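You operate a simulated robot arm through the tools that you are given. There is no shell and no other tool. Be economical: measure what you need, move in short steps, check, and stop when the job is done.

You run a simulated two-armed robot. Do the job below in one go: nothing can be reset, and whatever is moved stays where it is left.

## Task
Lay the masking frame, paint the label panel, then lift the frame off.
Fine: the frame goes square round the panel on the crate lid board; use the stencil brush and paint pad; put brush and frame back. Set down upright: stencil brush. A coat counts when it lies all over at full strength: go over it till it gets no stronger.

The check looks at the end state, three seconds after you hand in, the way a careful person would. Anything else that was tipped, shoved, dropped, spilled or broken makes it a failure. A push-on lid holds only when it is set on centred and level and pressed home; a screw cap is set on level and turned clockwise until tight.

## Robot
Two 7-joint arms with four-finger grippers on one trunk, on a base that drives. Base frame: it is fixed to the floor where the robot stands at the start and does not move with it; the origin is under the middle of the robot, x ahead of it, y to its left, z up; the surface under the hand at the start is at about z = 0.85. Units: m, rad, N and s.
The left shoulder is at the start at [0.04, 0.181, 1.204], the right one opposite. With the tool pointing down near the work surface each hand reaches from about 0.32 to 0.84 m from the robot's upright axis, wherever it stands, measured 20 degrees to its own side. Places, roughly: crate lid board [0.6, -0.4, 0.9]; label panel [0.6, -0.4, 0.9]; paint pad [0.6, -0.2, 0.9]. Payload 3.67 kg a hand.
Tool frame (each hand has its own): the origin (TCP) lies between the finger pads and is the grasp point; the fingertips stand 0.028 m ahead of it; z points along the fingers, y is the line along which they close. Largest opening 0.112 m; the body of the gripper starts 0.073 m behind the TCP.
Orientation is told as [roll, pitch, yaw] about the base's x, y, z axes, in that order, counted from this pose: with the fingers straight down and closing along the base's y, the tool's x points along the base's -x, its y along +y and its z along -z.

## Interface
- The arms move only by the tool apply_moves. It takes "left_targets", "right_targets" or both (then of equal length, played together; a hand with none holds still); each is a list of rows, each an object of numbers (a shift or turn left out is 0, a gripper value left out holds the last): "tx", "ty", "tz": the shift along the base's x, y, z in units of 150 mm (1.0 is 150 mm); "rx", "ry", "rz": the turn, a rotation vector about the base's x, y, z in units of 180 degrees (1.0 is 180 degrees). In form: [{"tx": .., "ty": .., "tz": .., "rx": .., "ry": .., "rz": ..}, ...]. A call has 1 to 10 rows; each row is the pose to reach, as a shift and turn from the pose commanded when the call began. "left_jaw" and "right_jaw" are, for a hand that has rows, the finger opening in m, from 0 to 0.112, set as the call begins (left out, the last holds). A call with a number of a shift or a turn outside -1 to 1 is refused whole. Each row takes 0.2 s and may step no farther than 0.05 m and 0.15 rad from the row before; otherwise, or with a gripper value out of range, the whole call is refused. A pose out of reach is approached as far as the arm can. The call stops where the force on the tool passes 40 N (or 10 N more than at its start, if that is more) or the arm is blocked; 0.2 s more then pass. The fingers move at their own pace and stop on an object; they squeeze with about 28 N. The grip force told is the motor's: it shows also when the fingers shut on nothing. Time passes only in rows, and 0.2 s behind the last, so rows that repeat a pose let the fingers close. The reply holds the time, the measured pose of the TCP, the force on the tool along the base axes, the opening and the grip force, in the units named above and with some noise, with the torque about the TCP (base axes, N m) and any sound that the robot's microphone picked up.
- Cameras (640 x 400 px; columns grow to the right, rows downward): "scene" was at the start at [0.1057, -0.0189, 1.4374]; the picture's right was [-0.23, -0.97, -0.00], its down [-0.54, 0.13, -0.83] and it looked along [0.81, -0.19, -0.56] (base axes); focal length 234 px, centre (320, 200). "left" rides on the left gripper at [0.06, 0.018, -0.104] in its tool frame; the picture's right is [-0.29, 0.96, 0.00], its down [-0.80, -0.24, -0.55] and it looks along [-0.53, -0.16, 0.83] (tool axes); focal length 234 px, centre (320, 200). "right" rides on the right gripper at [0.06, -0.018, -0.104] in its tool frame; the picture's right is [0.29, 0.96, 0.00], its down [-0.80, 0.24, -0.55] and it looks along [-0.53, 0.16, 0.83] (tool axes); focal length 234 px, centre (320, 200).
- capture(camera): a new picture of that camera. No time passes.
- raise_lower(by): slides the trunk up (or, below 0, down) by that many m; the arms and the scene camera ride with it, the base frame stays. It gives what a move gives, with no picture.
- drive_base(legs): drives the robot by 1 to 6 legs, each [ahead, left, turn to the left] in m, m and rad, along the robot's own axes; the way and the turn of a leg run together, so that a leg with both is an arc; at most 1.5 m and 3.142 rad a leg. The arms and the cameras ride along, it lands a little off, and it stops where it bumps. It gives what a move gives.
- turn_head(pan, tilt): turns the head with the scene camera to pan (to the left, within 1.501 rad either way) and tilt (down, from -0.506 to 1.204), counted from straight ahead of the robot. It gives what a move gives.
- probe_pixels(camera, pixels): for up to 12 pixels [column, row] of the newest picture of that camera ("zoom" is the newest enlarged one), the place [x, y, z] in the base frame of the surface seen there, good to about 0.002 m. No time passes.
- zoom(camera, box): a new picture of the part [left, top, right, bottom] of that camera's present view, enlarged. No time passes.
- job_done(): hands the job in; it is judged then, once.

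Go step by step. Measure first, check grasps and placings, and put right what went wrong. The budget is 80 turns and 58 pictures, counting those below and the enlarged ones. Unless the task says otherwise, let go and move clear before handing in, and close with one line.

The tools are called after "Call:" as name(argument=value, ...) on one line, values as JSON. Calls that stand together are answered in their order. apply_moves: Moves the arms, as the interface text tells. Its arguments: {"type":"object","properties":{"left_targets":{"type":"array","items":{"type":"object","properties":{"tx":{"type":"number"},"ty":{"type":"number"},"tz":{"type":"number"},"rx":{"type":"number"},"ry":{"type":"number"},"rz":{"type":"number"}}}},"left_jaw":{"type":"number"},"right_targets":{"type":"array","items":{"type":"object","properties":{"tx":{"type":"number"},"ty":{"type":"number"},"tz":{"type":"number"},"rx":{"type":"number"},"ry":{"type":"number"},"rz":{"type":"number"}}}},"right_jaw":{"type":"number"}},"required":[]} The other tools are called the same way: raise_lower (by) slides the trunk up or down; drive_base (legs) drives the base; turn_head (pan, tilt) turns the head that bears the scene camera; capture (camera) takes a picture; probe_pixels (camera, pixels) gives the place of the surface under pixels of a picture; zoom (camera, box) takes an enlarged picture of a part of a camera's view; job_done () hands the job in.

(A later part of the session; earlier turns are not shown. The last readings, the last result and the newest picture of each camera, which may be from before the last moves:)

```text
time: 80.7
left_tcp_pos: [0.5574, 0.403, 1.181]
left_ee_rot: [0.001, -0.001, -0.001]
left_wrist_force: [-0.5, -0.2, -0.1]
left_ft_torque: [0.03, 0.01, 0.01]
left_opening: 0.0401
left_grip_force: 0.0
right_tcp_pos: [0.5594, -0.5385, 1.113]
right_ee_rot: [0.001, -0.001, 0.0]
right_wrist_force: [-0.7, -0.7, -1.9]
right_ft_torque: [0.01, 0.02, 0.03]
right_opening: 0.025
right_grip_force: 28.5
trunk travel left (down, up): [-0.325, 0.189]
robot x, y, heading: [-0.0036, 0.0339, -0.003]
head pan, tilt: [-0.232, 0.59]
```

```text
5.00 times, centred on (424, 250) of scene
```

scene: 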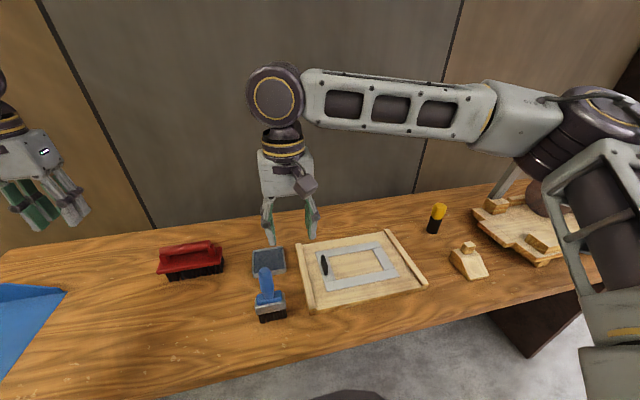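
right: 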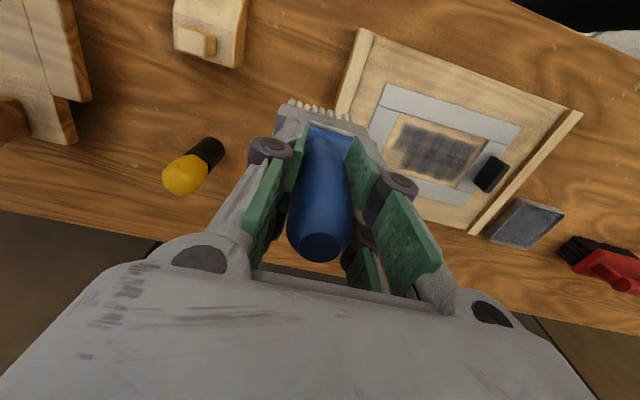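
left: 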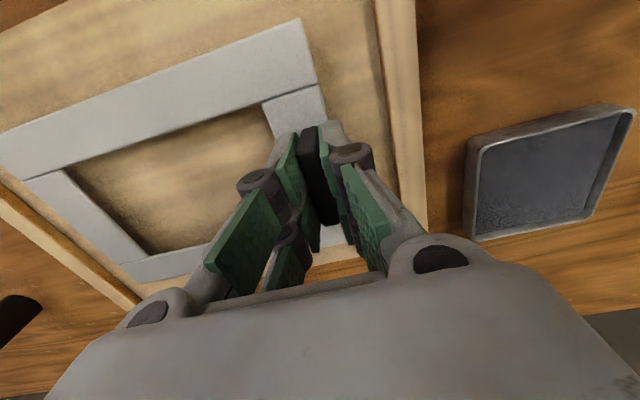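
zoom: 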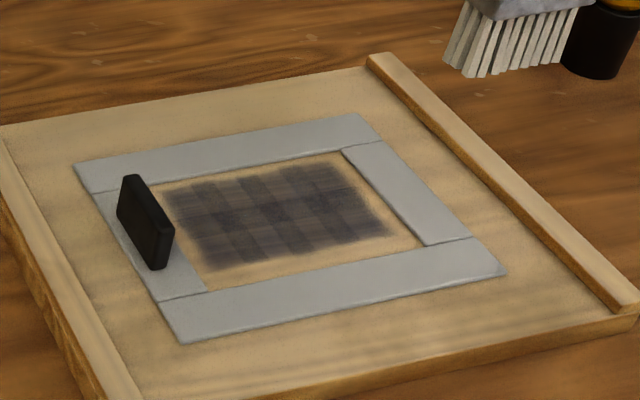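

The pattern is still plaid. I'll zoom in closely to judge coverage.

Call:
zoom(camera="scene", box=[384, 236, 448, 270])

Call:
capture(camera="right")

```text
10.00 times, centred on (416, 253) of scene
```

zoom: 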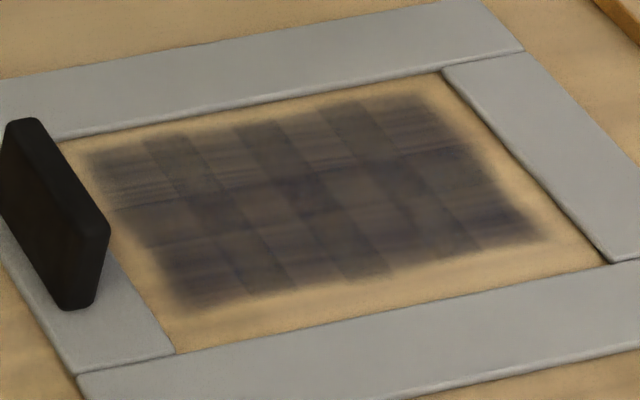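

```text
18 pictures are left
```

right: 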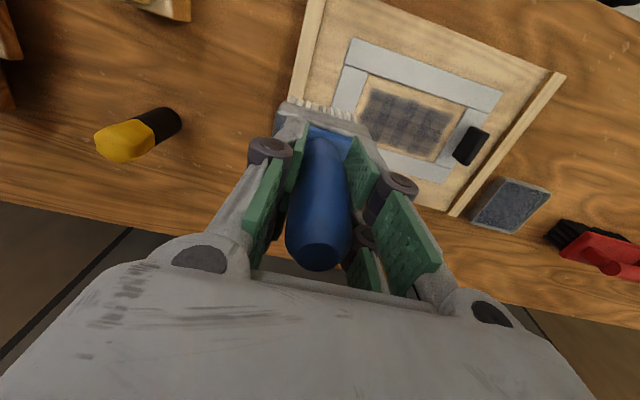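

The plaid comes from overlapping patches and the upper-left looks weaker. I'll reload the brush and find contact on the pad again.

Call:
apply_moves(right_targets=[{"ty": 0.3}, {"ty": 0.6}, {"ty": 0.9, "tx": 0.1}, {"ty": 1.0, "tx": 0.2}])

Call:
apply_moves(right_targets=[{"ty": 0.3, "tx": 0.1}, {"ty": 0.6, "tx": 0.2}, {"ty": 0.9, "tx": 0.31}, {"ty": 1.0, "tx": 0.31}])

Call:
apply_moves(right_targets=[{"ty": 0.3}, {"ty": 0.57}, {"ty": 0.57, "tz": -0.3}, {"ty": 0.57, "tz": -0.55}, {"ty": 0.57, "tz": -0.67}, {"ty": 0.57, "tz": -0.71}, {"ty": 0.57, "tz": -0.722}, {"ty": 0.57, "tz": -0.728}])

Call:
apply_moves(right_targets=[{"tz": -0.004}, {"tz": -0.004}, {"tz": -0.004, "tx": -0.06}, {"tz": -0.004, "tx": 0}, {"tz": -0.004, "tx": 0}])

```text
time: 81.7
left_tcp_pos: [0.5571, 0.4042, 1.1786]
left_ee_rot: [0.0, 0.001, 0.0]
left_wrist_force: [-0.4, -0.5, -0.2]
left_ft_torque: [-0.01, 0.01, 0.02]
left_opening: 0.0401
left_grip_force: 0.1
right_tcp_pos: [0.588, -0.3859, 1.1121]
right_ee_rot: [-0.001, 0.002, -0.002]
right_wrist_force: [0.2, 0.3, -1.0]
right_ft_torque: [0.01, -0.01, 0.02]
right_opening: 0.0252
right_grip_force: 28.0
trunk travel left (down, up): [-0.325, 0.189]
robot x, y, heading: [-0.0016, 0.0303, -0.0]
head pan, tilt: [-0.232, 0.59]
```

```text
time: 82.7
left_tcp_pos: [0.5572, 0.4039, 1.1802]
left_ee_rot: [0.0, -0.001, 0.001]
left_wrist_force: [0.7, -0.8, 0.1]
left_ft_torque: [0.06, -0.01, 0.01]
left_opening: 0.0401
left_grip_force: 0.0
right_tcp_pos: [0.6341, -0.2362, 1.1126]
right_ee_rot: [-0.001, 0.0, -0.001]
right_wrist_force: [0.0, 0.9, -1.4]
right_ft_torque: [-0.03, -0.01, 0.0]
right_opening: 0.0253
right_grip_force: 27.8
trunk travel left (down, up): [-0.325, 0.189]
robot x, y, heading: [-0.0016, 0.0363, 0.004]
head pan, tilt: [-0.232, 0.59]
```

```text
time: 84.5
left_tcp_pos: [0.5571, 0.4026, 1.1815]
left_ee_rot: [0.001, 0.001, 0.0]
left_wrist_force: [0.5, 0.1, 0.7]
left_ft_torque: [0.01, -0.01, 0.0]
left_opening: 0.0398
left_grip_force: 0.1
right_tcp_pos: [0.6347, -0.1498, 1.0051]
right_ee_rot: [0.0, -0.002, 0.001]
right_wrist_force: [-0.2, -0.3, 4.7]
right_ft_torque: [-0.07, 0.03, 0.0]
right_opening: 0.0254
right_grip_force: 27.8
trunk travel left (down, up): [-0.325, 0.189]
robot x, y, heading: [-0.0004, 0.0321, 0.005]
head pan, tilt: [-0.232, 0.59]
```

```text
time: 85.7
left_tcp_pos: [0.555, 0.4048, 1.1811]
left_ee_rot: [-0.001, -0.001, 0.0]
left_wrist_force: [0.0, 0.0, -0.6]
left_ft_torque: [0.02, 0.0, -0.01]
left_opening: 0.0401
left_grip_force: 0.2
right_tcp_pos: [0.6335, -0.1512, 1.0048]
right_ee_rot: [0.001, -0.002, -0.001]
right_wrist_force: [-5.0, 0.5, 13.7]
right_ft_torque: [0.08, 0.5, 0.03]
right_opening: 0.0256
right_grip_force: 27.6
trunk travel left (down, up): [-0.325, 0.189]
robot x, y, heading: [0.0045, 0.0371, -0.001]
head pan, tilt: [-0.232, 0.59]
```

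Loaded at 13.7 N. Back to the board for a full pass at about 8 N, watching the forces.

Call:
apply_moves(right_targets=[{"tz": 0.25}, {"tz": 0.5}, {"tz": 0.73}, {"tz": 0.73, "ty": -0.3, "tx": -0.1}, {"tz": 0.73, "ty": -0.6, "tx": -0.2}, {"tz": 0.73, "ty": -0.9, "tx": -0.3}, {"tz": 0.73, "ty": -1.0, "tx": -0.4}])

Call:
apply_moves(right_targets=[{"ty": -0.3}, {"ty": -0.6, "tx": -0.06}, {"ty": -0.723, "tx": -0.12}, {"ty": -0.723, "tx": -0.12, "tz": -0.3}, {"ty": -0.723, "tx": -0.12, "tz": -0.55}, {"ty": -0.723, "tx": -0.12, "tz": -0.67}, {"ty": -0.723, "tx": -0.12, "tz": -0.695}, {"ty": -0.723, "tx": -0.12, "tz": -0.706}])

Call:
apply_moves(right_targets=[{"tx": 0.08}, {"tx": 0.16}, {"tx": 0.23}, {"tx": 0.23, "ty": 0.1}, {"tx": 0.12, "ty": 0.13}, {"tx": 0, "ty": 0.13}, {"tx": -0.1, "ty": 0.13}, {"tx": -0.19, "ty": 0.13}, {"tx": -0.19, "ty": 0.22}, {"tx": -0.1, "ty": 0.27}])

Call:
apply_moves(right_targets=[{"tx": 0.1, "tz": -0.002}, {"tx": 0.2, "tz": -0.002}, {"tx": 0.32, "tz": -0.002}, {"tx": 0.32, "ty": 0.01, "tz": -0.002}, {"tx": 0.2, "ty": 0.02, "tz": -0.002}, {"tx": 0.1, "ty": 0.02, "tz": -0.002}, {"tx": 0, "ty": 0.02, "tz": -0.002}, {"tx": -0.09, "ty": 0.01, "tz": -0.002}, {"tx": -0.09, "ty": -0.1, "tz": -0.002}])

Call:
apply_moves(right_targets=[{"tz": -0.003, "tx": 0.1}, {"tz": -0.003, "tx": 0.2}, {"tz": -0.003, "tx": 0.3}, {"tz": -0.003, "tx": 0.41}, {"tz": -0.003, "tx": 0.41, "ty": -0.1}, {"tz": -0.003, "tx": 0.41, "ty": -0.2}, {"tz": -0.003, "tx": 0.3, "ty": -0.27}, {"tz": -0.003, "tx": 0.2, "ty": -0.3}, {"tz": -0.003, "tx": 0.1, "ty": -0.3}, {"tz": -0.003, "tx": 0, "ty": -0.3}])

Call:
zoom(camera="scene", box=[384, 236, 448, 270])

```text
time: 87.3
left_tcp_pos: [0.5563, 0.404, 1.1821]
left_ee_rot: [0.0, -0.001, 0.0]
left_wrist_force: [0.0, 0.0, 0.5]
left_ft_torque: [0.0, 0.0, -0.03]
left_opening: 0.0399
left_grip_force: 0.0
right_tcp_pos: [0.5733, -0.3015, 1.1124]
right_ee_rot: [0.002, -0.002, 0.002]
right_wrist_force: [-0.4, 0.2, -0.9]
right_ft_torque: [0.0, 0.01, 0.0]
right_opening: 0.0255
right_grip_force: 28.3
trunk travel left (down, up): [-0.325, 0.189]
robot x, y, heading: [-0.0021, 0.0321, 0.001]
head pan, tilt: [-0.232, 0.59]
```

```text
time: 89.1
left_tcp_pos: [0.5564, 0.4041, 1.1817]
left_ee_rot: [0.001, -0.001, 0.0]
left_wrist_force: [-0.2, 0.6, -1.2]
left_ft_torque: [-0.01, -0.01, -0.01]
left_opening: 0.0399
left_grip_force: 0.1
right_tcp_pos: [0.5555, -0.4095, 1.0077]
right_ee_rot: [0.002, 0.0, 0.001]
right_wrist_force: [0.1, -1.4, 6.9]
right_ft_torque: [0.01, -0.03, -0.03]
right_opening: 0.0253
right_grip_force: 28.2
trunk travel left (down, up): [-0.325, 0.189]
robot x, y, heading: [0.0021, 0.0318, -0.004]
head pan, tilt: [-0.232, 0.59]
```

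```text
time: 91.3
left_tcp_pos: [0.5554, 0.4066, 1.1801]
left_ee_rot: [-0.002, 0.0, 0.001]
left_wrist_force: [0.6, -0.5, -0.8]
left_ft_torque: [-0.03, 0.05, -0.04]
left_opening: 0.0399
left_grip_force: 0.0
right_tcp_pos: [0.5389, -0.3672, 1.0068]
right_ee_rot: [-0.002, 0.003, 0.001]
right_wrist_force: [-5.3, -4.4, 16.4]
right_ft_torque: [-0.08, 0.66, 0.07]
right_opening: 0.0255
right_grip_force: 28.2
trunk travel left (down, up): [-0.325, 0.189]
robot x, y, heading: [-0.0, 0.0383, -0.001]
head pan, tilt: [-0.232, 0.59]
```

```text
time: 93.3
left_tcp_pos: [0.5567, 0.4042, 1.1816]
left_ee_rot: [0.001, 0.0, 0.001]
left_wrist_force: [0.5, 0.7, 0.4]
left_ft_torque: [0.01, -0.02, -0.02]
left_opening: 0.0399
left_grip_force: 0.0
right_tcp_pos: [0.5266, -0.3839, 1.0069]
right_ee_rot: [-0.001, 0.004, 0.001]
right_wrist_force: [-1.2, 1.8, 3.7]
right_ft_torque: [0.16, 0.11, 0.02]
right_opening: 0.0254
right_grip_force: 27.8
trunk travel left (down, up): [-0.325, 0.189]
robot x, y, heading: [0.0011, 0.0311, 0.005]
head pan, tilt: [-0.232, 0.59]
```

```text
time: 95.5
left_tcp_pos: [0.5569, 0.4031, 1.1817]
left_ee_rot: [-0.001, 0.0, 0.0]
left_wrist_force: [0.1, -0.4, 0.7]
left_ft_torque: [0.0, 0.0, -0.03]
left_opening: 0.0399
left_grip_force: 0.0
right_tcp_pos: [0.526, -0.4284, 1.007]
right_ee_rot: [-0.001, -0.002, 0.0]
right_wrist_force: [1.1, 0.8, 4.4]
right_ft_torque: [0.04, -0.22, 0.07]
right_opening: 0.0255
right_grip_force: 28.1
trunk travel left (down, up): [-0.325, 0.189]
robot x, y, heading: [0.0005, 0.0356, 0.003]
head pan, tilt: [-0.232, 0.59]
```

```text
10.00 times, centred on (416, 253) of scene
```

zoom: 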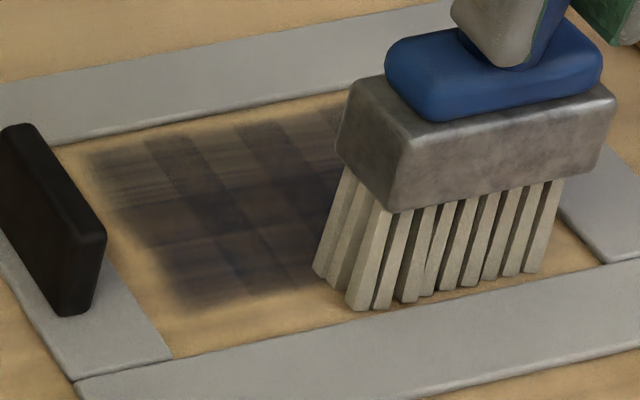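

Darker and more even now. I'll continue with the right lane, then a second full cross-pass.

Call:
apply_moves(right_targets=[{"ty": -0.08}, {"ty": -0.13}, {"ty": -0.15, "tx": 0.08}, {"ty": -0.155, "tx": 0.16}, {"ty": -0.155, "tx": 0.26}, {"ty": -0.155, "tx": 0.36}, {"ty": -0.155, "tx": 0.42}, {"ty": -0.155, "tx": 0.3}, {"ty": -0.155, "tx": 0.2}, {"ty": -0.155, "tx": 0.1}])

Call:
apply_moves(right_targets=[{"tx": -0.1, "tz": -0.003}, {"tz": -0.003}, {"tx": 0.1, "tz": -0.003}, {"tx": 0.2, "tz": -0.003}, {"tx": 0.31, "tz": -0.003}, {"tx": 0.31, "ty": 0.1, "tz": -0.003}, {"tx": 0.31, "ty": 0.2, "tz": -0.003}, {"tx": 0.2, "ty": 0.27, "tz": -0.003}, {"tx": 0.1, "ty": 0.27, "tz": -0.003}, {"tx": 0, "ty": 0.27, "tz": -0.003}])

Call:
apply_moves(right_targets=[{"tx": -0.1, "tz": -0.002}, {"tx": -0.1, "ty": 0.1, "tz": -0.002}, {"tx": -0.1, "ty": 0.2, "tz": -0.002}, {"tx": -0.05, "ty": 0.26, "tz": -0.002}, {"tx": 0.05, "ty": 0.29, "tz": -0.002}, {"tx": 0.15, "ty": 0.295, "tz": -0.002}, {"tx": 0.25, "ty": 0.295, "tz": -0.002}, {"tx": 0.33, "ty": 0.295, "tz": -0.002}, {"tx": 0.2, "ty": 0.295, "tz": -0.002}, {"tx": 0.1, "ty": 0.295, "tz": -0.002}])

Call:
apply_moves(right_targets=[{"tx": -0.1, "tz": -0.003}, {"tx": -0.2, "tz": -0.003}, {"tx": -0.1, "tz": -0.003}, {"tx": 0.0, "tz": -0.003}, {"tx": 0.1, "tz": -0.003}, {"tx": 0.22, "tz": -0.003}, {"tx": 0.22, "ty": -0.1, "tz": -0.003}, {"tx": 0.1, "ty": -0.1, "tz": -0.003}, {"tx": 0, "ty": -0.1, "tz": -0.003}, {"tx": -0.1, "ty": -0.1, "tz": -0.003}])

Call:
apply_moves(right_targets=[{"tx": 0.1, "ty": -0.02, "tz": 0.05}, {"tz": 0.35, "tx": 0.1}, {"tz": 0.7, "tx": 0.1}, {"tz": 0.7, "tx": 0.1, "ty": -0.3}, {"tz": 0.7, "tx": 0.1, "ty": -0.6}, {"tz": 0.7, "tx": 0.1, "ty": -0.9}])

Call:
zoom(camera="scene", box=[384, 236, 448, 270])

```text
time: 97.7
left_tcp_pos: [0.5555, 0.4036, 1.1812]
left_ee_rot: [-0.001, 0.0, -0.001]
left_wrist_force: [-0.1, 0.2, 1.0]
left_ft_torque: [0.05, -0.01, 0.01]
left_opening: 0.04
left_grip_force: 0.1
right_tcp_pos: [0.5437, -0.4526, 1.0061]
right_ee_rot: [0.0, 0.0, 0.0]
right_wrist_force: [1.7, -0.3, 4.2]
right_ft_torque: [0.01, -0.29, 0.02]
right_opening: 0.0253
right_grip_force: 27.9
trunk travel left (down, up): [-0.325, 0.189]
robot x, y, heading: [-0.0003, 0.0337, -0.003]
head pan, tilt: [-0.232, 0.59]
```

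```text
time: 99.9
left_tcp_pos: [0.5555, 0.4053, 1.182]
left_ee_rot: [0.002, 0.0, 0.0]
left_wrist_force: [0.0, -0.3, -0.3]
left_ft_torque: [-0.01, 0.0, -0.02]
left_opening: 0.0396
left_grip_force: 0.0
right_tcp_pos: [0.5431, -0.4111, 1.005]
right_ee_rot: [0.0, -0.003, 0.0]
right_wrist_force: [4.5, 0.6, 10.0]
right_ft_torque: [0.15, -0.75, 0.02]
right_opening: 0.0255
right_grip_force: 28.0
trunk travel left (down, up): [-0.325, 0.189]
robot x, y, heading: [0.0012, 0.0356, 0.001]
head pan, tilt: [-0.232, 0.59]
```

```text
time: 102.1
left_tcp_pos: [0.5558, 0.4043, 1.1805]
left_ee_rot: [0.001, -0.002, 0.0]
left_wrist_force: [-0.7, -0.1, 0.1]
left_ft_torque: [0.03, 0.02, -0.02]
left_opening: 0.04
left_grip_force: 0.0
right_tcp_pos: [0.5562, -0.3682, 1.0046]
right_ee_rot: [0.001, 0.001, 0.0]
right_wrist_force: [-1.4, -0.8, 3.1]
right_ft_torque: [0.07, 0.16, 0.04]
right_opening: 0.0257
right_grip_force: 27.8
trunk travel left (down, up): [-0.325, 0.189]
robot x, y, heading: [0.0008, 0.0307, 0.003]
head pan, tilt: [-0.232, 0.59]
```

```text
time: 104.3
left_tcp_pos: [0.5565, 0.4049, 1.1823]
left_ee_rot: [-0.001, 0.001, 0.0]
left_wrist_force: [-0.3, -0.9, 0.5]
left_ft_torque: [0.0, 0.0, -0.02]
left_opening: 0.0401
left_grip_force: 0.1
right_tcp_pos: [0.5407, -0.3838, 1.0064]
right_ee_rot: [0.002, 0.0, 0.001]
right_wrist_force: [-0.4, -1.0, -1.7]
right_ft_torque: [-0.03, -0.01, 0.02]
right_opening: 0.0254
right_grip_force: 28.6
trunk travel left (down, up): [-0.325, 0.189]
robot x, y, heading: [0.0005, 0.0358, -0.002]
head pan, tilt: [-0.232, 0.59]
```

```text
refused: row 3 steps farther than a row can; nothing moved
```

```text
10.00 times, centred on (416, 253) of scene
```

zoom: 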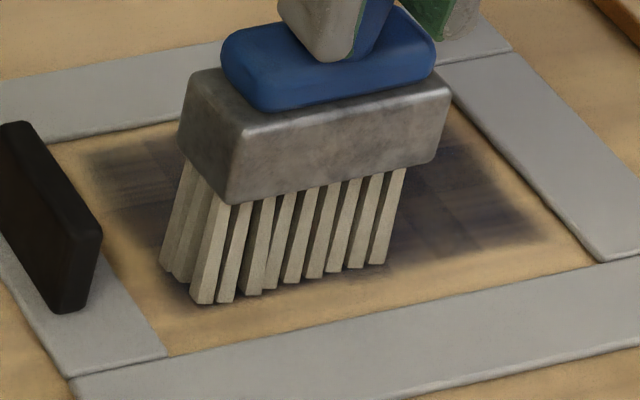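

A row was too long and got refused. I'll lift away with smaller steps and look.

Call:
apply_moves(right_targets=[{"tz": 0.25}, {"tz": 0.5}, {"tz": 0.73}, {"tz": 0.73, "tx": 0.1, "ty": -0.3}, {"tz": 0.73, "tx": 0.1, "ty": -0.6}, {"tz": 0.73, "tx": 0.1, "ty": -0.9}])

Call:
zoom(camera="scene", box=[384, 236, 448, 270])

Call:
probe_pixels(camera="zoom", pixels=[[90, 165], [180, 305], [540, 235], [430, 100], [62, 142], [165, 350], [600, 255], [440, 75], [300, 330], [250, 115], [60, 380], [510, 45]])

```text
time: 105.7
left_tcp_pos: [0.5561, 0.4042, 1.1822]
left_ee_rot: [0.0, 0.001, 0.001]
left_wrist_force: [0.2, 0.3, 1.2]
left_ft_torque: [0.01, -0.02, -0.01]
left_opening: 0.04
left_grip_force: 0.1
right_tcp_pos: [0.5576, -0.5199, 1.115]
right_ee_rot: [0.001, 0.001, 0.001]
right_wrist_force: [0.3, -0.7, -2.1]
right_ft_torque: [0.04, -0.02, -0.03]
right_opening: 0.0257
right_grip_force: 27.7
trunk travel left (down, up): [-0.325, 0.189]
robot x, y, heading: [0.0002, 0.0338, 0.003]
head pan, tilt: [-0.232, 0.59]
```

```text
10.00 times, centred on (416, 253) of scene
```

zoom: 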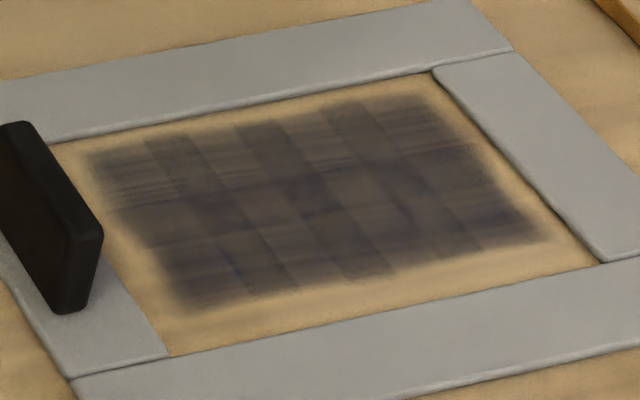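

```text
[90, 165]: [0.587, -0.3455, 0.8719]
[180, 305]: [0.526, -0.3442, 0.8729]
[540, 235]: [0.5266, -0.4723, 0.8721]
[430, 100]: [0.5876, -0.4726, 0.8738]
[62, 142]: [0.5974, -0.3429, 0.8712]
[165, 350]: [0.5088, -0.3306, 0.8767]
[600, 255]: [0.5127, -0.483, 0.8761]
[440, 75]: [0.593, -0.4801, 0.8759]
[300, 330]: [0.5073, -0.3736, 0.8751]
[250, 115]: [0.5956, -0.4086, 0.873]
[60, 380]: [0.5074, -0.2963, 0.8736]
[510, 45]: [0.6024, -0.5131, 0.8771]
```

It's close to the previous look, with the upper-left perhaps still weaker. I'll reload once more and do another pass, focused on the far row, then compare.

Call:
apply_moves(right_targets=[{"ty": 0.3}, {"ty": 0.6}, {"ty": 0.9, "tx": 0.1}, {"ty": 1.0, "tx": 0.2}])

Call:
apply_moves(right_targets=[{"ty": 0.3, "tx": 0.1}, {"ty": 0.6, "tx": 0.2}, {"ty": 0.9, "tx": 0.31}, {"ty": 1.0, "tx": 0.31}])

Call:
apply_moves(right_targets=[{"ty": 0.3}, {"ty": 0.445}, {"ty": 0.445, "tz": -0.3}, {"ty": 0.445, "tz": -0.55}, {"ty": 0.445, "tz": -0.7}, {"ty": 0.445, "tz": -0.74}, {"ty": 0.445, "tz": -0.75}, {"ty": 0.445, "tz": -0.757}])

Call:
apply_moves(right_targets=[{"tz": -0.006}, {"tz": -0.006}, {"tz": -0.006, "tx": -0.06}, {"tz": -0.006, "tx": 0}, {"tz": -0.006, "tx": 0}])

```text
time: 106.7
left_tcp_pos: [0.5564, 0.4051, 1.1804]
left_ee_rot: [0.0, 0.002, 0.001]
left_wrist_force: [-0.5, -0.5, -0.6]
left_ft_torque: [0.03, 0.0, 0.04]
left_opening: 0.0402
left_grip_force: 0.2
right_tcp_pos: [0.5872, -0.3679, 1.1135]
right_ee_rot: [-0.001, 0.002, -0.001]
right_wrist_force: [0.7, -0.8, -0.7]
right_ft_torque: [0.0, 0.03, 0.01]
right_opening: 0.0256
right_grip_force: 27.6
trunk travel left (down, up): [-0.325, 0.189]
robot x, y, heading: [0.0001, 0.0326, 0.004]
head pan, tilt: [-0.232, 0.59]
```

```text
time: 107.7
left_tcp_pos: [0.5573, 0.4051, 1.181]
left_ee_rot: [0.001, 0.001, 0.0]
left_wrist_force: [0.8, -0.1, 0.6]
left_ft_torque: [0.02, -0.01, -0.01]
left_opening: 0.04
left_grip_force: 0.1
right_tcp_pos: [0.6341, -0.2161, 1.1122]
right_ee_rot: [0.001, 0.001, 0.001]
right_wrist_force: [-0.2, -0.2, -1.5]
right_ft_torque: [-0.03, -0.01, 0.0]
right_opening: 0.0254
right_grip_force: 28.0
trunk travel left (down, up): [-0.325, 0.189]
robot x, y, heading: [0.0016, 0.0323, 0.003]
head pan, tilt: [-0.232, 0.59]
```

```text
time: 109.5
left_tcp_pos: [0.5576, 0.4053, 1.1824]
left_ee_rot: [0.0, 0.0, -0.001]
left_wrist_force: [-0.4, 0.5, 0.4]
left_ft_torque: [0.03, 0.0, -0.02]
left_opening: 0.0401
left_grip_force: 0.0
right_tcp_pos: [0.633, -0.1517, 1.0023]
right_ee_rot: [0.0, -0.003, 0.0]
right_wrist_force: [1.7, -2.4, 10.2]
right_ft_torque: [-0.12, -0.23, -0.01]
right_opening: 0.0254
right_grip_force: 28.6
trunk travel left (down, up): [-0.325, 0.189]
robot x, y, heading: [0.001, 0.0305, -0.002]
head pan, tilt: [-0.232, 0.59]
```

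```text
time: 110.7
left_tcp_pos: [0.5557, 0.4042, 1.1817]
left_ee_rot: [0.001, -0.001, 0.001]
left_wrist_force: [-0.8, -0.4, 0.4]
left_ft_torque: [-0.03, 0.02, 0.0]
left_opening: 0.04
left_grip_force: 0.0
right_tcp_pos: [0.6329, -0.1503, 0.9996]
right_ee_rot: [-0.001, 0.0, 0.001]
right_wrist_force: [-3.0, 0.8, 8.2]
right_ft_torque: [0.19, 0.33, 0.03]
right_opening: 0.0254
right_grip_force: 27.9
trunk travel left (down, up): [-0.325, 0.189]
robot x, y, heading: [0.0008, 0.0333, 0.001]
head pan, tilt: [-0.232, 0.59]
```

Reloaded. Now another full pass with slightly progressive pressing.

Call:
apply_moves(right_targets=[{"tz": 0.25}, {"tz": 0.5}, {"tz": 0.73}, {"tz": 0.73, "ty": -0.3, "tx": -0.1}, {"tz": 0.73, "ty": -0.6, "tx": -0.2}, {"tz": 0.73, "ty": -0.9, "tx": -0.3}, {"tz": 0.73, "ty": -1.0, "tx": -0.4}])

Call:
apply_moves(right_targets=[{"ty": -0.3}, {"ty": -0.6, "tx": -0.06}, {"ty": -0.723, "tx": -0.12}, {"ty": -0.723, "tx": -0.12, "tz": -0.3}, {"ty": -0.723, "tx": -0.12, "tz": -0.55}, {"ty": -0.723, "tx": -0.12, "tz": -0.67}, {"ty": -0.723, "tx": -0.12, "tz": -0.7}, {"ty": -0.723, "tx": -0.12, "tz": -0.71}])

Call:
apply_moves(right_targets=[{"tx": 0.08}, {"tx": 0.15}, {"tx": 0.15, "ty": 0.08}, {"tx": 0.15, "ty": 0.16}, {"tx": 0.15, "ty": 0.24}, {"tx": 0.15, "ty": 0.28}, {"tx": 0.22, "ty": 0.28}, {"tx": 0.15, "ty": 0.28}, {"tx": 0.05, "ty": 0.28}, {"tx": -0.05, "ty": 0.28}])

Call:
apply_moves(right_targets=[{"tx": -0.08, "tz": -0.003}, {"tx": -0.14, "tz": -0.003}, {"tx": -0.05, "tz": -0.003}, {"tx": 0.05, "tz": -0.003}, {"tx": 0.15, "tz": -0.003}, {"tx": 0.25, "tz": -0.003}, {"tx": 0.25, "ty": -0.1, "tz": -0.003}, {"tx": 0.12, "ty": -0.1, "tz": -0.003}, {"tx": 0, "ty": -0.1, "tz": -0.003}, {"tx": -0.12, "ty": -0.1, "tz": -0.003}])

Call:
apply_moves(right_targets=[{"tz": -0.003, "ty": -0.1}, {"tz": -0.003, "ty": -0.18}, {"tz": -0.003, "tx": 0.1, "ty": -0.18}, {"tz": -0.003, "tx": 0.2, "ty": -0.18}, {"tz": -0.003, "tx": 0.3, "ty": -0.18}, {"tz": -0.003, "tx": 0.39, "ty": -0.18}, {"tz": -0.003, "tx": 0.39, "ty": -0.28}, {"tz": -0.003, "tx": 0.28, "ty": -0.33}, {"tz": -0.003, "tx": 0.14, "ty": -0.33}, {"tz": -0.003, "tx": 0, "ty": -0.33}])

Call:
apply_moves(right_targets=[{"tz": -0.003, "ty": -0.08}, {"tz": -0.003, "ty": -0.11}, {"tz": -0.003, "ty": -0.12, "tx": 0.1}, {"tz": -0.003, "ty": -0.12, "tx": 0.2}, {"tz": -0.003, "ty": -0.12, "tx": 0.3}, {"tz": -0.003, "ty": -0.12, "tx": 0.39}, {"tz": -0.003, "ty": -0.12, "tx": 0.28}, {"tz": -0.003, "ty": -0.12, "tx": 0.14}, {"tz": -0.003, "ty": -0.12, "tx": 0.2}, {"tz": -0.003, "ty": -0.12, "tx": 0.28}])

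Call:
apply_moves(right_targets=[{"tz": 0.25}, {"tz": 0.5}, {"tz": 0.73}, {"tz": 0.73, "ty": -0.3}, {"tz": 0.73, "ty": -0.6}])

Call:
zoom(camera="scene", box=[384, 236, 448, 270])

```text
time: 112.3
left_tcp_pos: [0.5559, 0.4036, 1.1817]
left_ee_rot: [-0.001, -0.001, 0.0]
left_wrist_force: [-0.5, 1.2, -0.6]
left_ft_torque: [0.01, -0.01, -0.01]
left_opening: 0.0398
left_grip_force: 0.1
right_tcp_pos: [0.5739, -0.3006, 1.1102]
right_ee_rot: [0.0, 0.0, 0.0]
right_wrist_force: [-0.2, -0.3, -1.2]
right_ft_torque: [-0.03, -0.01, -0.01]
right_opening: 0.0253
right_grip_force: 28.0
trunk travel left (down, up): [-0.325, 0.189]
robot x, y, heading: [-0.0022, 0.0334, -0.005]
head pan, tilt: [-0.232, 0.59]
```

```text
time: 114.1
left_tcp_pos: [0.5573, 0.4028, 1.1808]
left_ee_rot: [0.001, 0.0, -0.002]
left_wrist_force: [0.3, 0.5, -0.8]
left_ft_torque: [-0.01, 0.0, 0.04]
left_opening: 0.0402
left_grip_force: 0.1
right_tcp_pos: [0.5569, -0.4104, 1.0028]
right_ee_rot: [0.001, 0.0, 0.0]
right_wrist_force: [0.1, -0.6, -1.6]
right_ft_torque: [-0.04, 0.03, 0.0]
right_opening: 0.0251
right_grip_force: 27.8
trunk travel left (down, up): [-0.325, 0.189]
robot x, y, heading: [-0.0041, 0.0317, 0.006]
head pan, tilt: [-0.232, 0.59]
```

```text
time: 116.3
left_tcp_pos: [0.5568, 0.4046, 1.181]
left_ee_rot: [0.0, -0.001, 0.0]
left_wrist_force: [-0.1, 0.5, 0.4]
left_ft_torque: [0.0, -0.04, 0.01]
left_opening: 0.0398
left_grip_force: 0.0
right_tcp_pos: [0.547, -0.3671, 1.0026]
right_ee_rot: [0.0, -0.003, -0.001]
right_wrist_force: [1.0, 1.8, 5.3]
right_ft_torque: [0.09, -0.29, -0.01]
right_opening: 0.0252
right_grip_force: 28.4
trunk travel left (down, up): [-0.325, 0.189]
robot x, y, heading: [-0.002, 0.0346, -0.002]
head pan, tilt: [-0.232, 0.59]
```

```text
time: 118.5
left_tcp_pos: [0.5556, 0.4041, 1.1821]
left_ee_rot: [0.001, -0.003, 0.0]
left_wrist_force: [-0.5, 0.3, 0.9]
left_ft_torque: [0.02, -0.03, 0.0]
left_opening: 0.0398
left_grip_force: 0.0
right_tcp_pos: [0.5306, -0.3832, 1.0025]
right_ee_rot: [0.0, -0.003, 0.0]
right_wrist_force: [0.7, 0.3, 3.5]
right_ft_torque: [-0.08, -0.24, 0.02]
right_opening: 0.0254
right_grip_force: 27.4
trunk travel left (down, up): [-0.325, 0.189]
robot x, y, heading: [0.0015, 0.0355, 0.004]
head pan, tilt: [-0.232, 0.59]
```

```text
time: 120.7
left_tcp_pos: [0.5552, 0.4041, 1.1812]
left_ee_rot: [0.001, 0.0, 0.001]
left_wrist_force: [0.2, -0.3, -0.7]
left_ft_torque: [0.0, -0.03, 0.02]
left_opening: 0.0398
left_grip_force: 0.0
right_tcp_pos: [0.5294, -0.4313, 1.0026]
right_ee_rot: [0.0, -0.003, 0.0]
right_wrist_force: [3.9, 0.2, 13.1]
right_ft_torque: [0.12, -0.69, 0.01]
right_opening: 0.0254
right_grip_force: 28.0
trunk travel left (down, up): [-0.325, 0.189]
robot x, y, heading: [0.0008, 0.0331, 0.0]
head pan, tilt: [-0.232, 0.59]
```

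```text
time: 122.9
left_tcp_pos: [0.5571, 0.4034, 1.1805]
left_ee_rot: [0.001, -0.001, 0.0]
left_wrist_force: [-0.3, 0.7, 1.2]
left_ft_torque: [0.01, 0.01, 0.0]
left_opening: 0.0397
left_grip_force: 0.0
right_tcp_pos: [0.5705, -0.4507, 1.0011]
right_ee_rot: [0.0, 0.0, 0.0]
right_wrist_force: [-2.3, 1.3, 5.7]
right_ft_torque: [0.01, 0.01, 0.0]
right_opening: 0.0255
right_grip_force: 28.5
trunk travel left (down, up): [-0.325, 0.189]
robot x, y, heading: [-0.0015, 0.0306, -0.001]
head pan, tilt: [-0.232, 0.59]
```

```text
time: 124.1
left_tcp_pos: [0.5574, 0.4024, 1.1807]
left_ee_rot: [0.001, 0.0, 0.001]
left_wrist_force: [0.0, 0.4, -0.1]
left_ft_torque: [0.01, 0.01, -0.02]
left_opening: 0.04
left_grip_force: 0.1
right_tcp_pos: [0.5714, -0.5403, 1.1093]
right_ee_rot: [0.003, 0.001, 0.001]
right_wrist_force: [-0.2, -0.9, -0.6]
right_ft_torque: [0.05, -0.02, 0.0]
right_opening: 0.0256
right_grip_force: 27.9
trunk travel left (down, up): [-0.325, 0.189]
robot x, y, heading: [0.0005, 0.0348, 0.001]
head pan, tilt: [-0.232, 0.59]
```

```text
10.00 times, centred on (416, 253) of scene
```

zoom: 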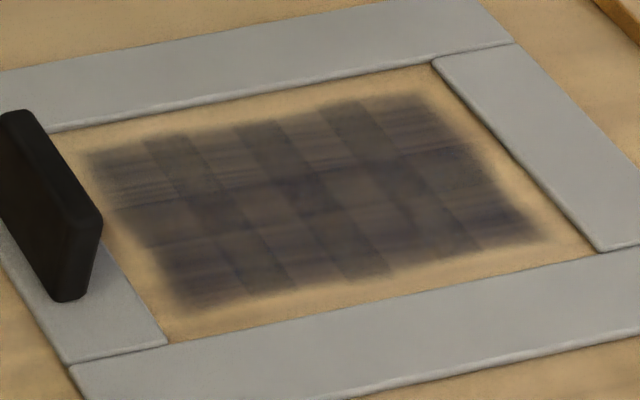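

No change from the last pass, so the coat has reached full strength. I'll carry the brush back above its home spot and check its tilt.

Call:
apply_moves(right_targets=[{"ty": 0.3}, {"ty": 0.6, "tx": -0.1}, {"ty": 0.85, "tx": -0.2}, {"ty": 1.0, "tx": -0.3}])

Call:
apply_moves(right_targets=[{"ty": 0.3, "tx": -0.1}, {"ty": 0.6, "tx": -0.2}, {"ty": 0.85, "tx": -0.3}, {"ty": 1.0, "tx": -0.4}])

Call:
apply_moves(right_targets=[{"ty": 0.3}, {"ty": 0.6, "tx": -0.08}, {"ty": 0.6, "tx": -0.08, "tz": -0.3}, {"ty": 0.6, "tx": -0.08, "tz": -0.6}, {"ty": 0.6, "tx": -0.08, "tz": -0.6}])

Call:
zoom(camera="scene", box=[290, 200, 418, 300])

Call:
probe_pixels(camera="zoom", pixels=[[260, 170], [260, 200], [260, 230], [260, 250], [220, 260], [300, 250], [260, 290], [230, 340], [290, 330], [215, 330], [310, 320], [250, 320]])

```text
time: 125.1
left_tcp_pos: [0.5564, 0.4038, 1.1805]
left_ee_rot: [0.001, 0.001, 0.0]
left_wrist_force: [0.2, 0.7, 0.0]
left_ft_torque: [0.04, -0.01, 0.0]
left_opening: 0.0398
left_grip_force: 0.0
right_tcp_pos: [0.5275, -0.3909, 1.1111]
right_ee_rot: [-0.002, 0.0, -0.001]
right_wrist_force: [-0.3, 1.1, -0.3]
right_ft_torque: [-0.04, 0.02, -0.01]
right_opening: 0.0256
right_grip_force: 27.7
trunk travel left (down, up): [-0.325, 0.189]
robot x, y, heading: [-0.0022, 0.0372, -0.002]
head pan, tilt: [-0.232, 0.59]
```

```text
time: 126.1
left_tcp_pos: [0.5571, 0.4039, 1.1814]
left_ee_rot: [0.001, 0.0, 0.001]
left_wrist_force: [-0.4, 0.1, 0.6]
left_ft_torque: [0.0, -0.02, 0.0]
left_opening: 0.0401
left_grip_force: 0.0
right_tcp_pos: [0.4656, -0.2379, 1.1106]
right_ee_rot: [0.0, 0.001, 0.0]
right_wrist_force: [-0.6, 0.1, -1.6]
right_ft_torque: [-0.02, 0.0, 0.0]
right_opening: 0.0255
right_grip_force: 27.9
trunk travel left (down, up): [-0.325, 0.189]
robot x, y, heading: [-0.0001, 0.034, -0.001]
head pan, tilt: [-0.232, 0.59]
```

```text
time: 127.3
left_tcp_pos: [0.5555, 0.4043, 1.1826]
left_ee_rot: [-0.001, 0.001, 0.0]
left_wrist_force: [-0.6, 0.5, 0.1]
left_ft_torque: [0.02, -0.01, 0.01]
left_opening: 0.04
left_grip_force: 0.0
right_tcp_pos: [0.4533, -0.15, 1.021]
right_ee_rot: [0.0, -0.002, 0.0]
right_wrist_force: [0.4, 1.0, -1.7]
right_ft_torque: [-0.03, 0.02, -0.05]
right_opening: 0.0258
right_grip_force: 28.0
trunk travel left (down, up): [-0.325, 0.189]
robot x, y, heading: [0.0023, 0.0323, 0.003]
head pan, tilt: [-0.232, 0.59]
```

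```text
4.00 times, centred on (354, 250) of scene
```

zoom: 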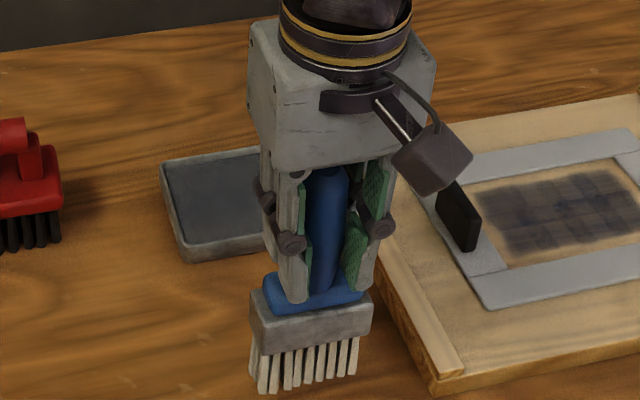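

```text
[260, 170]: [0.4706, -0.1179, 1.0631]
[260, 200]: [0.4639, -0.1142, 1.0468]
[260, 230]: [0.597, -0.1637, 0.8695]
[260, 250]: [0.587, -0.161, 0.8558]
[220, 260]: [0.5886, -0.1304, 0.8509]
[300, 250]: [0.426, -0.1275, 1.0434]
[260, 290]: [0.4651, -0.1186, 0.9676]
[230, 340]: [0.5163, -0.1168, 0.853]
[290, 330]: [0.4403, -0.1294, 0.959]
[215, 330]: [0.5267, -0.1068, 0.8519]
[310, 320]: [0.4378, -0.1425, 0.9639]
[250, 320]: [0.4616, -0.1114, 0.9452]
```

I'll probe the brush itself for tilt.

Call:
probe_pixels(camera="zoom", pixels=[[326, 190], [324, 230], [320, 280], [318, 305], [312, 315], [312, 340], [300, 355], [300, 383], [325, 378], [352, 370], [262, 390], [368, 315]])

```text
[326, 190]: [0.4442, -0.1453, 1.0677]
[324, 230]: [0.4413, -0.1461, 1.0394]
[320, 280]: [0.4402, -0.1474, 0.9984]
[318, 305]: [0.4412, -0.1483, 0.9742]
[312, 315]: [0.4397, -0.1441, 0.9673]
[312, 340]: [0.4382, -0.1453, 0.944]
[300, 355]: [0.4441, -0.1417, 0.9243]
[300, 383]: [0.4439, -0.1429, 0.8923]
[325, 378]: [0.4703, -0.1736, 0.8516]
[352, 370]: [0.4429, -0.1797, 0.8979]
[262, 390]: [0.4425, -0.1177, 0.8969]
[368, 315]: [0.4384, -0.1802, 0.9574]
```

The brush is upright and offset −4 mm in x. I'll correct that and lower it onto the table.

Call:
apply_moves(right_targets=[{"tx": 0.022, "tz": -0.12}, {"tx": 0.022, "tz": -0.2}, {"tx": 0.022, "tz": -0.235}, {"tx": 0.022, "tz": -0.235}])

Call:
apply_moves(right_targets=[{"tz": -0.007}, {"tz": -0.013}, {"tz": -0.013}])

```text
time: 128.3
left_tcp_pos: [0.5576, 0.4024, 1.1812]
left_ee_rot: [0.001, 0.001, -0.001]
left_wrist_force: [-0.3, -0.2, -0.8]
left_ft_torque: [-0.01, 0.02, 0.01]
left_opening: 0.0401
left_grip_force: 0.0
right_tcp_pos: [0.4581, -0.1496, 0.9848]
right_ee_rot: [0.0, -0.001, -0.001]
right_wrist_force: [0.0, 0.1, -0.8]
right_ft_torque: [0.03, 0.02, -0.03]
right_opening: 0.0253
right_grip_force: 28.0
trunk travel left (down, up): [-0.325, 0.189]
robot x, y, heading: [0.0023, 0.0333, -0.003]
head pan, tilt: [-0.232, 0.59]
```

```text
time: 129.1
left_tcp_pos: [0.557, 0.4048, 1.1813]
left_ee_rot: [0.0, 0.001, 0.0]
left_wrist_force: [-0.2, 0.1, -0.5]
left_ft_torque: [0.03, 0.0, 0.0]
left_opening: 0.0399
left_grip_force: 0.2
right_tcp_pos: [0.4591, -0.1501, 0.9831]
right_ee_rot: [0.001, 0.001, 0.0]
right_wrist_force: [0.3, -0.1, -0.5]
right_ft_torque: [-0.01, -0.02, -0.01]
right_opening: 0.0253
right_grip_force: 27.7
trunk travel left (down, up): [-0.325, 0.189]
robot x, y, heading: [-0.0044, 0.036, 0.001]
head pan, tilt: [-0.232, 0.59]
```

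Call:
apply_moves(right_targets=[{"tz": -0.007}, {"tz": -0.007}])

Call:
apply_moves(right_targets=[{"tz": -0.007}, {"tz": -0.007}])

```text
time: 129.7
left_tcp_pos: [0.5569, 0.4038, 1.1814]
left_ee_rot: [0.001, 0.0, 0.001]
left_wrist_force: [0.2, -0.1, -0.1]
left_ft_torque: [0.0, 0.0, 0.01]
left_opening: 0.0401
left_grip_force: 0.2
right_tcp_pos: [0.4584, -0.1491, 0.9826]
right_ee_rot: [-0.001, -0.001, 0.0]
right_wrist_force: [0.4, 0.0, -1.6]
right_ft_torque: [0.0, -0.03, 0.03]
right_opening: 0.0254
right_grip_force: 28.2
trunk travel left (down, up): [-0.325, 0.189]
robot x, y, heading: [-0.0017, 0.0332, -0.001]
head pan, tilt: [-0.232, 0.59]
```

```text
time: 130.3
left_tcp_pos: [0.5566, 0.4031, 1.1796]
left_ee_rot: [0.001, -0.001, 0.0]
left_wrist_force: [-0.4, -0.2, 0.9]
left_ft_torque: [0.01, -0.03, 0.01]
left_opening: 0.0402
left_grip_force: 0.0
right_tcp_pos: [0.4586, -0.15, 0.9813]
right_ee_rot: [0.001, -0.002, 0.0]
right_wrist_force: [1.6, -0.9, 8.0]
right_ft_torque: [-0.15, -0.23, 0.01]
right_opening: 0.0252
right_grip_force: 27.6
trunk travel left (down, up): [-0.325, 0.189]
robot x, y, heading: [-0.0002, 0.0326, 0.002]
head pan, tilt: [-0.232, 0.59]
```

It's touching at 8 N. I'll ease up slightly, open, and raise straight up.

Call:
apply_moves(right_targets=[{"tz": 0.005}, {"tz": 0.005}])

Call:
apply_moves(right_targets=[{"tz": 0}, {"tz": 0}, {"tz": 0.1}, {"tz": 0.35}, {"tz": 0.65}, {"tz": 0.95}], right_jaw=0.07)

Call:
zoom(camera="scene", box=[290, 200, 450, 300])

```text
time: 130.9
left_tcp_pos: [0.5573, 0.404, 1.1819]
left_ee_rot: [0.0, 0.001, -0.001]
left_wrist_force: [0.2, -0.3, 0.5]
left_ft_torque: [0.0, 0.01, 0.01]
left_opening: 0.0399
left_grip_force: 0.0
right_tcp_pos: [0.458, -0.1493, 0.9813]
right_ee_rot: [0.001, 0.0, -0.001]
right_wrist_force: [2.4, 0.7, 4.8]
right_ft_torque: [0.09, -0.35, 0.03]
right_opening: 0.0253
right_grip_force: 28.2
trunk travel left (down, up): [-0.325, 0.189]
robot x, y, heading: [0.0016, 0.0337, -0.003]
head pan, tilt: [-0.232, 0.59]
```

```text
time: 132.3
left_tcp_pos: [0.5569, 0.404, 1.1816]
left_ee_rot: [-0.001, 0.001, 0.0]
left_wrist_force: [0.1, 0.4, 0.2]
left_ft_torque: [0.0, 0.0, 0.01]
left_opening: 0.0399
left_grip_force: 0.1
right_tcp_pos: [0.4556, -0.1508, 1.127]
right_ee_rot: [-0.001, 0.001, -0.001]
right_wrist_force: [-0.3, -0.5, -0.8]
right_ft_torque: [0.01, -0.06, -0.01]
right_opening: 0.0699
right_grip_force: 0.0
trunk travel left (down, up): [-0.325, 0.189]
robot x, y, heading: [0.0005, 0.0334, -0.003]
head pan, tilt: [-0.232, 0.59]
```

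```text
4.00 times, centred on (370, 250) of scene
```

zoom: 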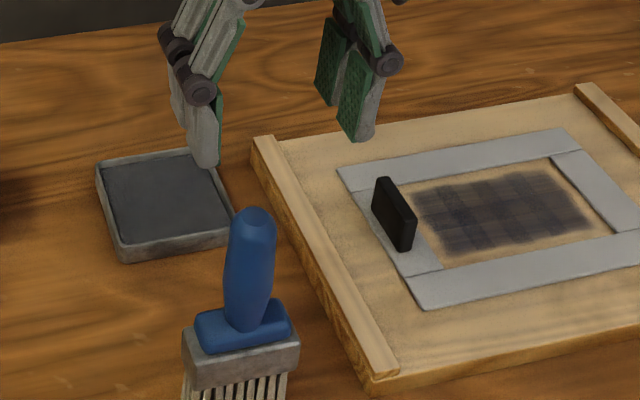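

The brush is standing upright at home. Now I'll park the right arm, drive right and bring the left hand to the frame handle.

Call:
apply_moves(right_targets=[{"tz": 0.3}, {"tz": 0.6}, {"tz": 0.75, "ty": -0.25}, {"tz": 0.75, "ty": -0.55}, {"tz": 0.75, "ty": -0.8}, {"tz": 0.75, "ty": -1.0}])

Call:
apply_moves(right_targets=[{"ty": -0.3}, {"ty": -0.6}, {"ty": -0.8}, {"ty": -1.0, "tx": -0.1}])

Call:
apply_moves(right_targets=[{"ty": -0.3}, {"ty": -0.6}, {"ty": -0.8, "tx": -0.1}, {"ty": -1.0, "tx": -0.2}])

Call:
drive_base(legs=[[0, -0.2, 0]])

Call:
capture(camera="scene")

Call:
probe_pixels(camera="scene", pixels=[[325, 258], [323, 270], [327, 268]])

```text
time: 133.7
left_tcp_pos: [0.556, 0.4043, 1.1811]
left_ee_rot: [0.002, 0.0, -0.001]
left_wrist_force: [0.1, 0.3, 0.2]
left_ft_torque: [0.02, -0.01, -0.01]
left_opening: 0.0401
left_grip_force: 0.1
right_tcp_pos: [0.4591, -0.3012, 1.2364]
right_ee_rot: [0.0, 0.0, 0.003]
right_wrist_force: [-1.0, -1.1, 0.0]
right_ft_torque: [0.05, 0.02, 0.02]
right_opening: 0.0703
right_grip_force: 0.0
trunk travel left (down, up): [-0.325, 0.189]
robot x, y, heading: [-0.0008, 0.0262, -0.001]
head pan, tilt: [-0.232, 0.59]
```

```text
time: 134.7
left_tcp_pos: [0.5554, 0.402, 1.1826]
left_ee_rot: [0.003, 0.0, 0.001]
left_wrist_force: [0.3, 0.2, 0.1]
left_ft_torque: [0.02, -0.04, -0.01]
left_opening: 0.04
left_grip_force: 0.0
right_tcp_pos: [0.4411, -0.45, 1.2371]
right_ee_rot: [0.002, -0.002, -0.002]
right_wrist_force: [0.2, -0.8, -0.4]
right_ft_torque: [0.04, -0.03, 0.01]
right_opening: 0.0701
right_grip_force: 0.1
trunk travel left (down, up): [-0.325, 0.189]
robot x, y, heading: [-0.0039, 0.0338, -0.001]
head pan, tilt: [-0.232, 0.59]
```

```text
time: 135.7
left_tcp_pos: [0.5568, 0.4027, 1.182]
left_ee_rot: [0.004, 0.0, 0.0]
left_wrist_force: [-0.2, 0.2, -0.9]
left_ft_torque: [0.04, -0.04, 0.04]
left_opening: 0.0401
left_grip_force: 0.0
right_tcp_pos: [0.4128, -0.6012, 1.2368]
right_ee_rot: [0.001, 0.001, 0.001]
right_wrist_force: [-0.4, -0.8, -1.0]
right_ft_torque: [0.06, 0.0, 0.03]
right_opening: 0.0701
right_grip_force: 0.1
trunk travel left (down, up): [-0.325, 0.189]
robot x, y, heading: [0.0011, 0.0309, 0.002]
head pan, tilt: [-0.232, 0.59]
```

```text
time: 137.4
left_tcp_pos: [0.558, 0.2006, 1.1806]
left_ee_rot: [-0.001, -0.002, -0.003]
left_wrist_force: [-0.2, 0.2, 0.3]
left_ft_torque: [-0.01, 0.02, -0.02]
left_opening: 0.0399
left_grip_force: 0.2
right_tcp_pos: [0.4113, -0.803, 1.2367]
right_ee_rot: [-0.001, 0.0, -0.003]
right_wrist_force: [1.1, 0.2, -0.2]
right_ft_torque: [-0.01, 0.02, -0.03]
right_opening: 0.07
right_grip_force: 0.0
trunk travel left (down, up): [-0.325, 0.189]
robot x, y, heading: [0.0016, -0.173, -0.0]
head pan, tilt: [-0.232, 0.59]
```

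```text
11 pictures are left
```

scene: 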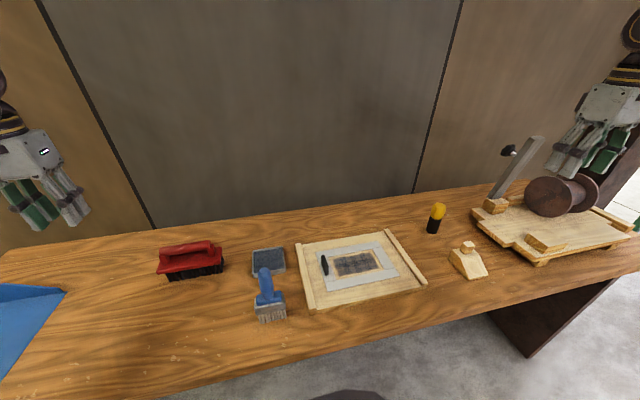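

```text
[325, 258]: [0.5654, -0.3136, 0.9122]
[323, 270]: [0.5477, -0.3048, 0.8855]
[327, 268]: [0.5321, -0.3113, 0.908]
```

I'll zoom in for the exact handle pose.

Call:
zoom(camera="scene", box=[300, 235, 412, 305])

Call:
apply_moves(left_targets=[{"ty": -0.25}, {"ty": -0.5}, {"ty": -0.75}, {"ty": -1.0}])

Call:
apply_moves(left_targets=[{"ty": -0.25}, {"ty": -0.5}, {"ty": -0.75}, {"ty": -1.0}])

Call:
apply_moves(left_targets=[{"ty": -0.25}, {"ty": -0.5}, {"ty": -0.7}, {"ty": -0.9}])

Call:
probe_pixels(camera="zoom", pixels=[[135, 118], [160, 220], [162, 290], [555, 235], [88, 125], [470, 55], [138, 115], [165, 215], [130, 125], [155, 218], [200, 282], [500, 242]])

```text
5.71 times, centred on (356, 270) of scene
```

zoom: 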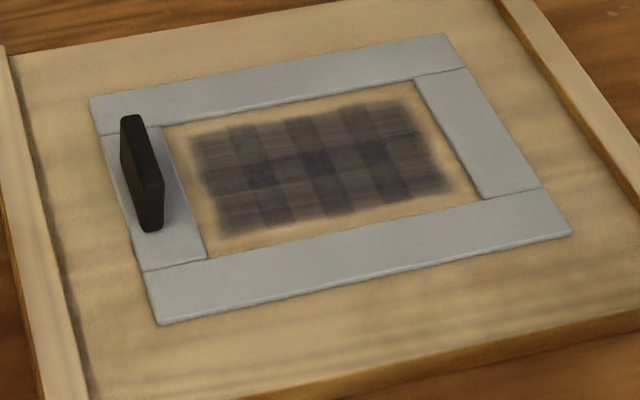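

```text
time: 138.4
left_tcp_pos: [0.5574, 0.0495, 1.1809]
left_ee_rot: [0.001, 0.001, -0.002]
left_wrist_force: [-0.4, -0.4, 0.4]
left_ft_torque: [0.0, -0.01, 0.02]
left_opening: 0.0401
left_grip_force: 0.1
right_tcp_pos: [0.4119, -0.8042, 1.2366]
right_ee_rot: [0.0, 0.0, -0.001]
right_wrist_force: [0.1, -0.5, -0.4]
right_ft_torque: [0.02, -0.03, 0.03]
right_opening: 0.0699
right_grip_force: 0.1
trunk travel left (down, up): [-0.325, 0.189]
robot x, y, heading: [-0.002, -0.1717, -0.003]
head pan, tilt: [-0.232, 0.59]
```

```text
time: 139.4
left_tcp_pos: [0.5603, -0.1015, 1.1827]
left_ee_rot: [0.001, 0.0, 0.0]
left_wrist_force: [-0.1, -0.1, 0.7]
left_ft_torque: [0.05, -0.03, 0.01]
left_opening: 0.0402
left_grip_force: 0.0
right_tcp_pos: [0.4119, -0.8051, 1.2359]
right_ee_rot: [0.002, 0.001, -0.002]
right_wrist_force: [0.0, -0.5, 0.0]
right_ft_torque: [0.03, 0.02, -0.01]
right_opening: 0.07
right_grip_force: 0.0
trunk travel left (down, up): [-0.325, 0.189]
robot x, y, heading: [-0.002, -0.1687, -0.001]
head pan, tilt: [-0.232, 0.59]
```

```text
time: 140.4
left_tcp_pos: [0.557, -0.2351, 1.1806]
left_ee_rot: [0.002, 0.001, -0.002]
left_wrist_force: [0.8, -1.3, -0.4]
left_ft_torque: [0.04, 0.0, -0.04]
left_opening: 0.0402
left_grip_force: 0.1
right_tcp_pos: [0.4124, -0.8047, 1.236]
right_ee_rot: [0.003, 0.0, -0.001]
right_wrist_force: [0.1, -1.0, 0.0]
right_ft_torque: [0.06, -0.01, -0.01]
right_opening: 0.0698
right_grip_force: 0.1
trunk travel left (down, up): [-0.325, 0.189]
robot x, y, heading: [-0.002, -0.1663, -0.003]
head pan, tilt: [-0.232, 0.59]
```

```text
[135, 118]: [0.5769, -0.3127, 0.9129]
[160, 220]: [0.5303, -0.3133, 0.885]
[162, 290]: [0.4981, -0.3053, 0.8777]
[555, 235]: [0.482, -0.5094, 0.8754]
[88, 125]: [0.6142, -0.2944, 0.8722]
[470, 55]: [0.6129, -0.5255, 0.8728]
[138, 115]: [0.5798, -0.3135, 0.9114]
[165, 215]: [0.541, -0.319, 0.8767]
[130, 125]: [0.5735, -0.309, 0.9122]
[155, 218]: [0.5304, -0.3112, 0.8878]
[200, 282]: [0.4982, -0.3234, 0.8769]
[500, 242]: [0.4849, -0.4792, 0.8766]
```

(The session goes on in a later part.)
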